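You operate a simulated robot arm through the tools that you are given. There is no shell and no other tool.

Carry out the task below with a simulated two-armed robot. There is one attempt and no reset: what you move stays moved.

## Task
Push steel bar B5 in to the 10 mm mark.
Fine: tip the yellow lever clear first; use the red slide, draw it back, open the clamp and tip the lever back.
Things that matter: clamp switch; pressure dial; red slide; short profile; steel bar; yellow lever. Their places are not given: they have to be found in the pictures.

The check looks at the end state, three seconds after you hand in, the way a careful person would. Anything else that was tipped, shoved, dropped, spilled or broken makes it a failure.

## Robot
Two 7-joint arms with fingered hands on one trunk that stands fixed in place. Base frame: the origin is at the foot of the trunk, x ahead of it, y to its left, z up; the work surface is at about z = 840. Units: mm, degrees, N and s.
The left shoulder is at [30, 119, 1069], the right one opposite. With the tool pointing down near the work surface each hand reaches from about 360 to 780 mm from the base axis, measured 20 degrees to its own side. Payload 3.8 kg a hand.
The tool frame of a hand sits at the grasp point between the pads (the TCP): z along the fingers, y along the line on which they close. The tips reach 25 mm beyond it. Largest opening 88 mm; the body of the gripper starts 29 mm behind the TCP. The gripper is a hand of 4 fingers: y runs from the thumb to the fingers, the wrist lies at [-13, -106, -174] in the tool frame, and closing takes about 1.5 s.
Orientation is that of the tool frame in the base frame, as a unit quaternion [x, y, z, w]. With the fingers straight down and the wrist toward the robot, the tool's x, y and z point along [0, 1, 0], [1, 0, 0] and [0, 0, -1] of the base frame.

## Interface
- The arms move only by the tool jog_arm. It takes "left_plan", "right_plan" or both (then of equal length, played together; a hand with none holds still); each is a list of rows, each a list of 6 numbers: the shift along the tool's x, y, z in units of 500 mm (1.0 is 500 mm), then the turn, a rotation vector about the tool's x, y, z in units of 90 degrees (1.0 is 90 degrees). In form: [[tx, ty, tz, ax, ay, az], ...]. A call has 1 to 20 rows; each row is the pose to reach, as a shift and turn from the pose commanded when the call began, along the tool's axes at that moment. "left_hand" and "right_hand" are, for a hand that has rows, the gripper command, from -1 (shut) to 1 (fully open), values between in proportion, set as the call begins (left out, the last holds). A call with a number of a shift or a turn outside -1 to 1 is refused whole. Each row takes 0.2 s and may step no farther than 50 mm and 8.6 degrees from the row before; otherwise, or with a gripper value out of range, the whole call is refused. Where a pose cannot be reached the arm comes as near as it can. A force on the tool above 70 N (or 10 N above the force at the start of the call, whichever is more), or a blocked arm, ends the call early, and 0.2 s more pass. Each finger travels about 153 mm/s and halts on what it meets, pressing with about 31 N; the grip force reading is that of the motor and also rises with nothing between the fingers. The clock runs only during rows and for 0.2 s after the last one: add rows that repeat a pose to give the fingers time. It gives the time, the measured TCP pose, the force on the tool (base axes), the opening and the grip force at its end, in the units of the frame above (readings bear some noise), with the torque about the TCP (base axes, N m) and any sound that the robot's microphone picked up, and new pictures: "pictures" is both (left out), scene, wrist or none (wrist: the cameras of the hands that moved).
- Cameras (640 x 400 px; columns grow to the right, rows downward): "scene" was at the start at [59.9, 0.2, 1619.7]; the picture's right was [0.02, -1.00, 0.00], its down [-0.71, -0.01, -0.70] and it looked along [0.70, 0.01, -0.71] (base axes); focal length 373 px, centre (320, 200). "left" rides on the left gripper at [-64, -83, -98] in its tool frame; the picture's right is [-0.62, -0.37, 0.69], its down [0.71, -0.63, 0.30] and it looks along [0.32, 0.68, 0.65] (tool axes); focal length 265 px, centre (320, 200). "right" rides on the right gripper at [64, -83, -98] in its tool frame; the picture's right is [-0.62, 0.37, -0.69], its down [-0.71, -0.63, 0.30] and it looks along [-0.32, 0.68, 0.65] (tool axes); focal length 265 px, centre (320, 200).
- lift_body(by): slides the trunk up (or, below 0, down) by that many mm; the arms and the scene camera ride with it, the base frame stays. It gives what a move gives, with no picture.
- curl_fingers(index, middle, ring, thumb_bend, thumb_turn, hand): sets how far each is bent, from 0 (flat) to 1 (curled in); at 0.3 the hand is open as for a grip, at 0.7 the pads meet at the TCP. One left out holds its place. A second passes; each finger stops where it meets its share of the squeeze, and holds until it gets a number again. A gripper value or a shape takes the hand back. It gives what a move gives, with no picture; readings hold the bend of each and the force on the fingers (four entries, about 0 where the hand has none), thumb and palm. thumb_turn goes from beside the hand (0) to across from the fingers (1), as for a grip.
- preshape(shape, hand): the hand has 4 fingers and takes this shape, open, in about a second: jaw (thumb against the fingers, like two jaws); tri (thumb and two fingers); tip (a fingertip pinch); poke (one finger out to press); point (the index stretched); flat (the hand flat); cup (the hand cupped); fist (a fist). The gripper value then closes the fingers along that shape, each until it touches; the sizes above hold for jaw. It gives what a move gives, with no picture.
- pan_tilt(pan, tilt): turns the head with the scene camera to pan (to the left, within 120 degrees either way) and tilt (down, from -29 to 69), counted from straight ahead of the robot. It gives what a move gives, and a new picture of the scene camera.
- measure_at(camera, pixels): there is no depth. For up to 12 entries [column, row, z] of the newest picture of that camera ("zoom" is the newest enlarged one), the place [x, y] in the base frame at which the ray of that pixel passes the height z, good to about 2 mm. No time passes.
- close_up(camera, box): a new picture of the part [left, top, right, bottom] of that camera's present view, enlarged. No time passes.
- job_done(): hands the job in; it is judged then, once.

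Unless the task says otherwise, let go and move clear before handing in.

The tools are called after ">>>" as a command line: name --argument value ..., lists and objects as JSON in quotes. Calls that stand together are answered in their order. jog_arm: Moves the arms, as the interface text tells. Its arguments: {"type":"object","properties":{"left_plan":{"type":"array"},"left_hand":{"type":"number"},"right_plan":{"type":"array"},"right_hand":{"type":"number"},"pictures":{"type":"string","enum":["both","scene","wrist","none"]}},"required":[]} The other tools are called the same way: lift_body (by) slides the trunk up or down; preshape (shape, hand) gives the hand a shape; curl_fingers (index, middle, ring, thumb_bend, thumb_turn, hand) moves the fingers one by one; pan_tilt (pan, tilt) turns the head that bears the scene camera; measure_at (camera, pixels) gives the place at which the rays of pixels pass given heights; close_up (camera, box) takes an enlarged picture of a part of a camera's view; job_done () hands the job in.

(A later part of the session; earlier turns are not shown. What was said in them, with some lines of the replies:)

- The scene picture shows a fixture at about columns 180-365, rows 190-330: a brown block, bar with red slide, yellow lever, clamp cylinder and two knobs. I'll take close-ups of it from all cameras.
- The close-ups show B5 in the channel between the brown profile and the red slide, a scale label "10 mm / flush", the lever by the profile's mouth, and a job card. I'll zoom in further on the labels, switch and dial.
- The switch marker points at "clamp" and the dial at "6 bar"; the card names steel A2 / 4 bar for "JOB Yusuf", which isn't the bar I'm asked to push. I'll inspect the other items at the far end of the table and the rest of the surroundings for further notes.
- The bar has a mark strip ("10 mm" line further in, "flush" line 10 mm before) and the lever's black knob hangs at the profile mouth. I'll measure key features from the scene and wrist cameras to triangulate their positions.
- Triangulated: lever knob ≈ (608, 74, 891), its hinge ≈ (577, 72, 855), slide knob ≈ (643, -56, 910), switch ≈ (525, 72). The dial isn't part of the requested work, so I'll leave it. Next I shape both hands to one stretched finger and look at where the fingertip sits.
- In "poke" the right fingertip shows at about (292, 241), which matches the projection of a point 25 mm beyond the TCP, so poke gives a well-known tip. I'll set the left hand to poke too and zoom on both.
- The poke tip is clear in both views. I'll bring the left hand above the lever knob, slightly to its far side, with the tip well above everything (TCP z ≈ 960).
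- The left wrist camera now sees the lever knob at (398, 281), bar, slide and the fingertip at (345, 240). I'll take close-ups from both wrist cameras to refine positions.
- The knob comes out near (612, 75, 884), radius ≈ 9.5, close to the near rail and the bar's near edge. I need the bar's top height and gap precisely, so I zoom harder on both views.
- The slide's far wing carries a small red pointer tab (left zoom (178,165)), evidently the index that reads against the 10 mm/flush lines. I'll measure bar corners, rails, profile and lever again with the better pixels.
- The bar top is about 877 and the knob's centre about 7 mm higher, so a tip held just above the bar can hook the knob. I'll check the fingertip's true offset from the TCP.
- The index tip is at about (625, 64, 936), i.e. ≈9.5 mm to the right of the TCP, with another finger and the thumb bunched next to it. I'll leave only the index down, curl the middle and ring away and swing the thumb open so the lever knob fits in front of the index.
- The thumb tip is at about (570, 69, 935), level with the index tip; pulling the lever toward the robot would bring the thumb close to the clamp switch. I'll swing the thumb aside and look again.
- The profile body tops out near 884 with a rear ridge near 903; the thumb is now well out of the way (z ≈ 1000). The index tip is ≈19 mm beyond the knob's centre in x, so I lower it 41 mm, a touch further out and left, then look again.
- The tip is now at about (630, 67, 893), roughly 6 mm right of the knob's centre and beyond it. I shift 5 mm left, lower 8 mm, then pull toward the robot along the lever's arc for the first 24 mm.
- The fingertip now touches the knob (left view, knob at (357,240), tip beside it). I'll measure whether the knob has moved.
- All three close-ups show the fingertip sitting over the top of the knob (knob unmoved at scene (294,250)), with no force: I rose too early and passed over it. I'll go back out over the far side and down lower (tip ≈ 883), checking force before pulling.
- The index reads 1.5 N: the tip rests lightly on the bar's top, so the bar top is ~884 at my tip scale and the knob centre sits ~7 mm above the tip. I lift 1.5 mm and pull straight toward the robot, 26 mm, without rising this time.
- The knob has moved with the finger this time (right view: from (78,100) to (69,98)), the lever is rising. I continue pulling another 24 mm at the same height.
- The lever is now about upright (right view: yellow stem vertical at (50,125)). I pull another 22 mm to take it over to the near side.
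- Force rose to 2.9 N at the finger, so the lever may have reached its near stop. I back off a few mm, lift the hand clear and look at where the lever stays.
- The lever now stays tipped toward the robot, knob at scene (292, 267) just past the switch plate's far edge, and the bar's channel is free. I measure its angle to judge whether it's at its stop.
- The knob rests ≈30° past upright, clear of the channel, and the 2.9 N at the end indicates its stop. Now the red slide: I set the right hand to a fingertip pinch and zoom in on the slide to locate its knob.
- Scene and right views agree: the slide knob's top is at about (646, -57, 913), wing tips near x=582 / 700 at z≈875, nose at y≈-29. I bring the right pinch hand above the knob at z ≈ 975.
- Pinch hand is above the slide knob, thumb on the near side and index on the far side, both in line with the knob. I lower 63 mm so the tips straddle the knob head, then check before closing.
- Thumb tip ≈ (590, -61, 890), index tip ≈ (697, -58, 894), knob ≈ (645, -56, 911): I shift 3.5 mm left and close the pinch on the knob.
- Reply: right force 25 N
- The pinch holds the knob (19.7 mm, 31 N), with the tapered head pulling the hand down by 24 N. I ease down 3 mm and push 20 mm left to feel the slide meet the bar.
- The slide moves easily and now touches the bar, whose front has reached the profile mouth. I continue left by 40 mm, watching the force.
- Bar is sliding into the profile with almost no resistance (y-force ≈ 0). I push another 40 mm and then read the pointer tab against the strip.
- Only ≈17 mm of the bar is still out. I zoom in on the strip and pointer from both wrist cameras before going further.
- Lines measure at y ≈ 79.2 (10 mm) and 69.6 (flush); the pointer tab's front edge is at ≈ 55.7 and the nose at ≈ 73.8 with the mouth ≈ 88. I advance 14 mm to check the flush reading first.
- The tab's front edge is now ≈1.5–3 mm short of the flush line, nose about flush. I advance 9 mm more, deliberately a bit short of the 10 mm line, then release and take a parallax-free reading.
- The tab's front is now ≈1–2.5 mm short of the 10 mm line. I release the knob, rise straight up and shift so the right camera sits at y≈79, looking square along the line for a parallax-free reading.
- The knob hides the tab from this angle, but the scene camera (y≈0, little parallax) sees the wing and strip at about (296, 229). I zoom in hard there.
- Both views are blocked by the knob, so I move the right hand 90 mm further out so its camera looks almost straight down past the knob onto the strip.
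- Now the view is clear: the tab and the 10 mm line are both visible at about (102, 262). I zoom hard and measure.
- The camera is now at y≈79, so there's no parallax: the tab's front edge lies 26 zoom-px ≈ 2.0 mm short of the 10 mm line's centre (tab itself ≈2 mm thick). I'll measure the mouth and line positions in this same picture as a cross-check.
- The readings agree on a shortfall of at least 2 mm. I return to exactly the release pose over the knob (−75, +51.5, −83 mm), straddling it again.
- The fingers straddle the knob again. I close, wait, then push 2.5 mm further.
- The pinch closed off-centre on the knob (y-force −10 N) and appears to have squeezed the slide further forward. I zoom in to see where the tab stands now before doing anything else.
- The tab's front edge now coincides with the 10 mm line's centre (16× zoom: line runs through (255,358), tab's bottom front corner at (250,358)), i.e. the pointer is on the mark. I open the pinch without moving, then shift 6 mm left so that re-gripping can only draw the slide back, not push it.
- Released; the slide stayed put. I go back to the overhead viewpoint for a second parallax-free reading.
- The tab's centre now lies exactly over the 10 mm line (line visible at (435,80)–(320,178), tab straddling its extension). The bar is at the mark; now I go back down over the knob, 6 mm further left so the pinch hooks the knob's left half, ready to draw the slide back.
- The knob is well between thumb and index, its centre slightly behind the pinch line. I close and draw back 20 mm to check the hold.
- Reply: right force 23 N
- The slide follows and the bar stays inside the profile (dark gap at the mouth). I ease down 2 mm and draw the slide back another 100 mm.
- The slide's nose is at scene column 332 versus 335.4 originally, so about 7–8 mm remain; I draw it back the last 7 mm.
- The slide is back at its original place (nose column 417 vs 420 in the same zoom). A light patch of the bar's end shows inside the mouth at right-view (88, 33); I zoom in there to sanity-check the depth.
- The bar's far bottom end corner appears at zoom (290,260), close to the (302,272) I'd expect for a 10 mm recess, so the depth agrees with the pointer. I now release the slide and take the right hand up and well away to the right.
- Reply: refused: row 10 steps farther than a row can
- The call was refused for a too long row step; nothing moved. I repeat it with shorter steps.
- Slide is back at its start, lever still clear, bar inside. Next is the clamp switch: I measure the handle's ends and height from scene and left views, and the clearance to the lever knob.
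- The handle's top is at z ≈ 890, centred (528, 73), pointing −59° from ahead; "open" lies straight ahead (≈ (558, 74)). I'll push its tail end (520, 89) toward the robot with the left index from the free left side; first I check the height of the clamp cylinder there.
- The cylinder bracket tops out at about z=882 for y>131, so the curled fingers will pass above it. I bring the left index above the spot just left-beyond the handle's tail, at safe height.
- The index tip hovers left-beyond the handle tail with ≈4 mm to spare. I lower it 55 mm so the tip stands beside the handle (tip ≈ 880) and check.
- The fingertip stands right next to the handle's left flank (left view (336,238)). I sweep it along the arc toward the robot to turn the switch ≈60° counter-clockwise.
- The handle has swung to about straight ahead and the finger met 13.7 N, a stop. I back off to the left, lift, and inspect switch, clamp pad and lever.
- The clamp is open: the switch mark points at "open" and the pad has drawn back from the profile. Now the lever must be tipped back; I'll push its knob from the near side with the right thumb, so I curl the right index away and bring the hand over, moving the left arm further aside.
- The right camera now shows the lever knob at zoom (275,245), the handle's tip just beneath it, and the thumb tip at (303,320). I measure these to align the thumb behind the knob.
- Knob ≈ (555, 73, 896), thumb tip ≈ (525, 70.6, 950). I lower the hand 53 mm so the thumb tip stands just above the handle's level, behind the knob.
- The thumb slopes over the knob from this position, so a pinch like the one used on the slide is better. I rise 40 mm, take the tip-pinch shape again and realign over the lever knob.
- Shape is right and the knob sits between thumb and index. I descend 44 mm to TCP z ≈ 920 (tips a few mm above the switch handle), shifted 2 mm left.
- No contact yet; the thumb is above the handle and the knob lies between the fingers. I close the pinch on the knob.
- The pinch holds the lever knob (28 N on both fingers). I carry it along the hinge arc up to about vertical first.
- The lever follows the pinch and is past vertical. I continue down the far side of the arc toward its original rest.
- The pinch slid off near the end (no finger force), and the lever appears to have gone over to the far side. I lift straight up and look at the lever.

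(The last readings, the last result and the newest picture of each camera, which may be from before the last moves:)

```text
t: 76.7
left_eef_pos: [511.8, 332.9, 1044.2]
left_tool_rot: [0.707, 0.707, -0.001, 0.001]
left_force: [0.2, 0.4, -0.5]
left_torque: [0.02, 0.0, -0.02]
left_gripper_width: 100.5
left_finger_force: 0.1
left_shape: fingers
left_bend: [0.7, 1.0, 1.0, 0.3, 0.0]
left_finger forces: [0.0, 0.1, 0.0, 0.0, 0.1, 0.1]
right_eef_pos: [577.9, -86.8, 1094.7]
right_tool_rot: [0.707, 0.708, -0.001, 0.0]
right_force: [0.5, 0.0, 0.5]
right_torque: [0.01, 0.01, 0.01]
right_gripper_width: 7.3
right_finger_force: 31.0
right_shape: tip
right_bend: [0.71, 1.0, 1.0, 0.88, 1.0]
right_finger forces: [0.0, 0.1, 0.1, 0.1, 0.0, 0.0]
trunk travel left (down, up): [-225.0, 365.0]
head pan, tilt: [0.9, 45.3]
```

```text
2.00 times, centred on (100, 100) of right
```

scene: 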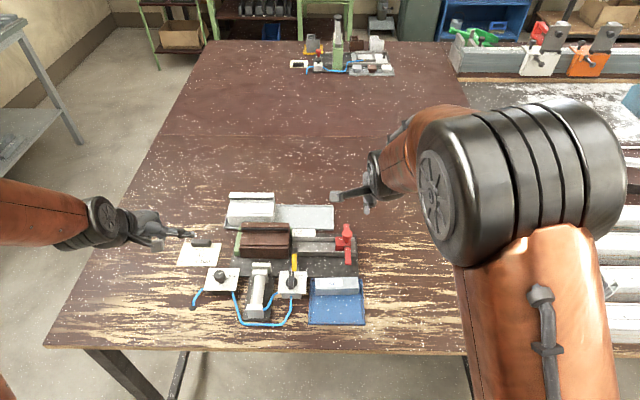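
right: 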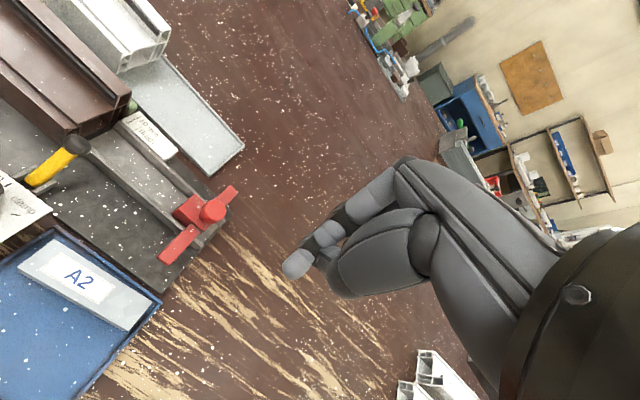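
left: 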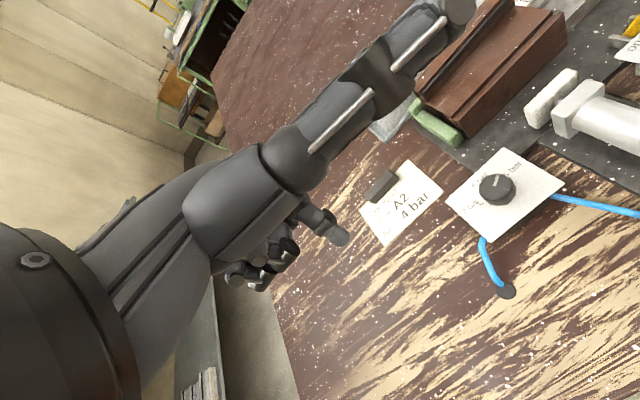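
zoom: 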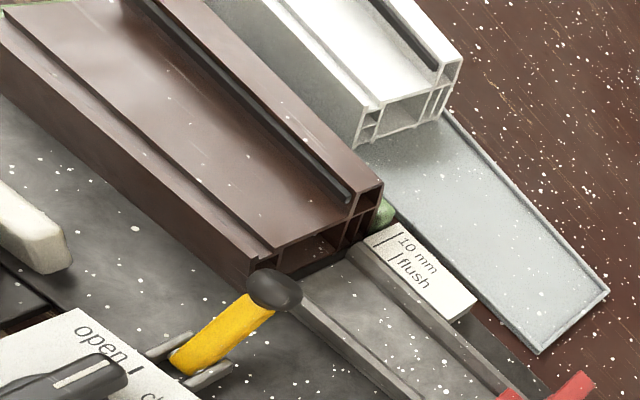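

The lever stands leaning over the channel mouth again. I triangulate its knob to compare with the original (≈ (612, 75, 884)), and check the whole state closely.

>>> measure_at --camera "right" --pixels '[[77.5, 143.5, 880], [77.5, 143.5, 890], [77.5, 143.5, 900]]'

>>> measure_at --camera "scene" --pixels '[[294.25, 250.5, 880], [294.25, 250.5, 890], [294.25, 250.5, 900]]'

>>> close_up --camera "right" --box '[30, 100, 130, 190]'

>>> close_up --camera "scene" --box '[270, 230, 320, 290]'

```text
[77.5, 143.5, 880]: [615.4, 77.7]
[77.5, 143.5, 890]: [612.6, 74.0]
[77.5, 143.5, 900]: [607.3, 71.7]
```

```text
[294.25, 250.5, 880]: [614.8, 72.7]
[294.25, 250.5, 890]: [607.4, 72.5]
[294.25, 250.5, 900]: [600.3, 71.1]
```

```text
4.44 times, centred on (80, 145) of right
```

zoom: 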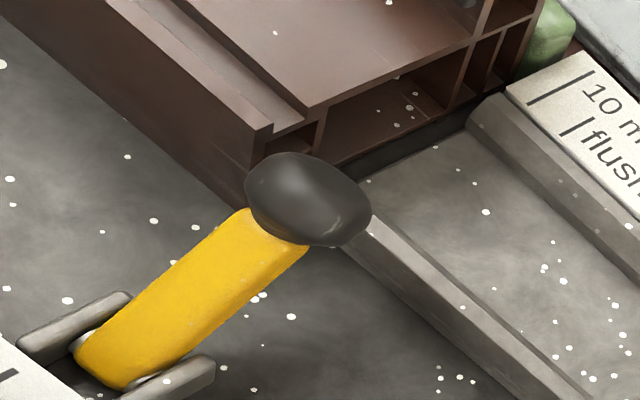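

```text
6.67 times, centred on (295, 260) of scene
```

zoom: 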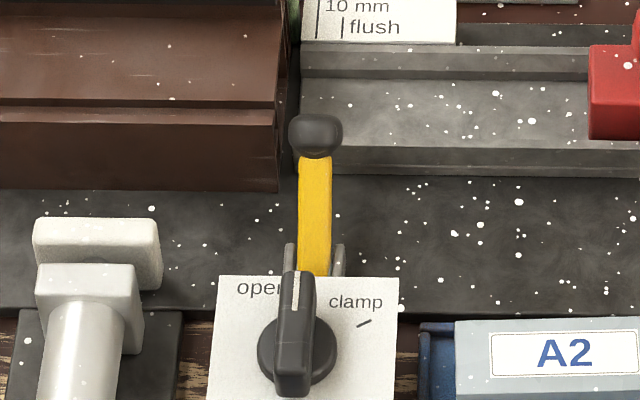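

The knob triangulates to about (613, 75, 882), matching its original rest; the switch reads "open", the pad is retracted, the slide nose is back at column 335.5, and profile, A2, card and dial are unchanged. I raise both arms well clear and open the right hand before handing in.

>>> jog_arm --left_plan '[[0, 0, -0.05, 0, 0, 0], [0, 0, -0.1, 0, 0, 0], [0, 0, -0.16, 0, 0, 0], [0, 0, -0.22, 0, 0, 0], [0, 0, -0.28, 0, 0, 0], [0, 0, -0.34, 0, 0, 0], [0, 0, -0.34, 0, 0, 0]]' --right_plan '[[-0.03, -0.03, -0.04, 0, 0, 0], [-0.06, -0.06, -0.08, 0, 0, 0], [-0.1, -0.1, -0.12, 0, 0, 0], [-0.13, -0.14, -0.16, 0, 0, 0], [-0.16, -0.17, -0.2, 0, 0, 0], [-0.19, -0.2, -0.25, 0, 0, 0], [-0.19, -0.2, -0.25, 0, 0, 0]]' --right_hand 1 --pictures "both"

>>> close_up --camera "scene" --box '[170, 180, 380, 335]'

>>> close_up --camera "right" --box '[0, 0, 240, 240]'

```text
t: 78.3
left_eef_pos: [511.3, 332.8, 1214.8]
left_tool_rot: [0.707, 0.707, -0.001, 0.001]
left_force: [0.3, -0.1, 0.1]
left_torque: [-0.02, 0.0, -0.01]
left_gripper_width: 100.5
left_finger_force: 0.1
left_shape: fingers
left_bend: [0.7, 1.0, 1.0, 0.3, 0.0]
left_finger forces: [0.0, 0.0, 0.1, 0.0, 0.0, 0.0]
right_eef_pos: [476.7, -181.1, 1219.9]
right_tool_rot: [0.707, 0.707, -0.001, -0.001]
right_force: [1.0, 0.5, 0.8]
right_torque: [0.01, -0.03, 0.04]
right_gripper_width: 87.6
right_finger_force: 0.1
right_shape: tip
right_bend: [0.3, 0.98, 0.99, 0.3, 0.98]
right_finger forces: [0.0, 0.0, 0.0, 0.1, 0.1, 0.0]
trunk travel left (down, up): [-225.0, 365.0]
head pan, tilt: [0.9, 45.3]
```

scene: 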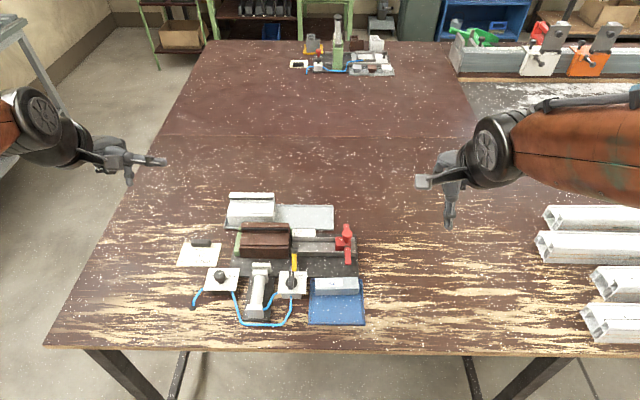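
right: 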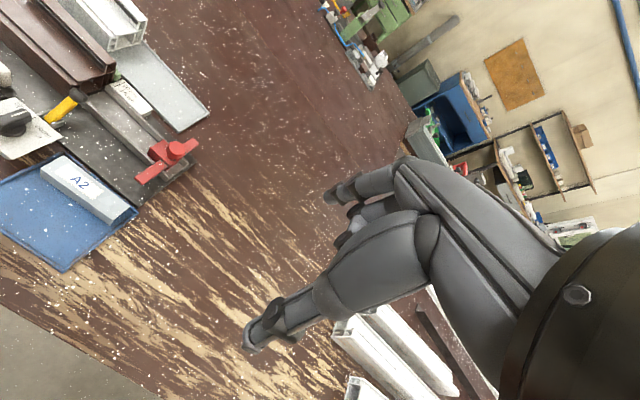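
left: 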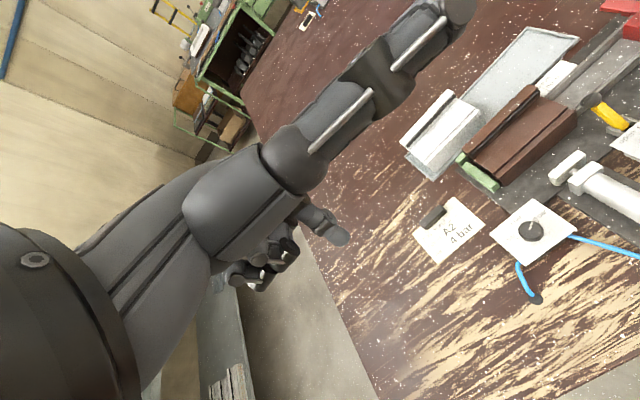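

```text
2.58 times, centred on (275, 258) of scene
```

zoom: 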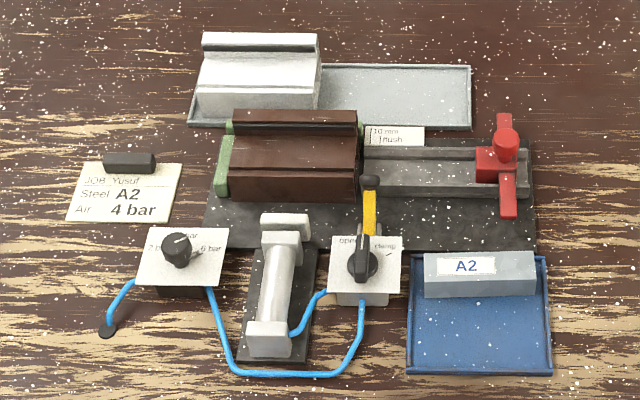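

```text
1.67 times, centred on (120, 120) of right
```

zoom: 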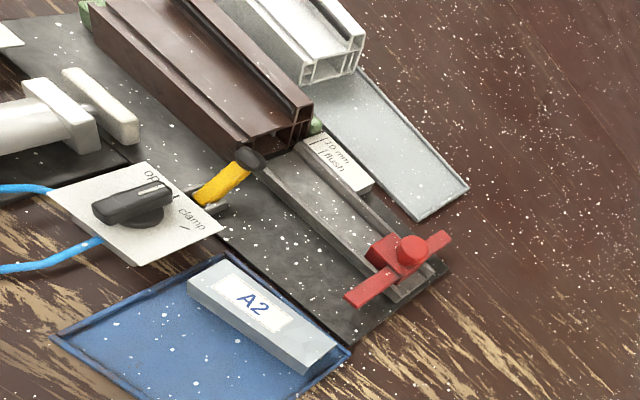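

The final overview matches the wanted state: B5 is in the profile with the pointer read on the 10 mm line, the slide is drawn back, the switch is at "open" with the pad clear of the profile, and the lever is back at its original lean. Everything else sits where it was at the start, and both hands are clear, so I hand in.

>>> job_done

```text
The job is handed in.
```

Steel bar B5 is pushed into the brown profile to the 10 mm mark, and I've handed the job in; I don't have the check's result.

- **Bar depth:** with the slide pushed in, the centre of its pointer sat over the 10 mm line, read from almost directly above. A view into the profile's mouth afterwards put the bar's end about 11 mm in, give or take about 1 mm. I couldn't measure the depth more directly than that.
- **Lever:** I tipped it clear first and tipped it back last. Its knob now measures the same as at the start.
- **Red slide:** it is drawn back to where it started.
- **Clamp:** the switch points at "open" and the pad has pulled away from the profile.

The job card reads "JOB Yusuf, Steel A2, Air 4 bar", while the pressure dial stands at 6 bar. You asked for B5 and didn't mention pressure, so I left the dial and bar A2 alone. If that card does apply to this job, the bar and the pressure both need another look.
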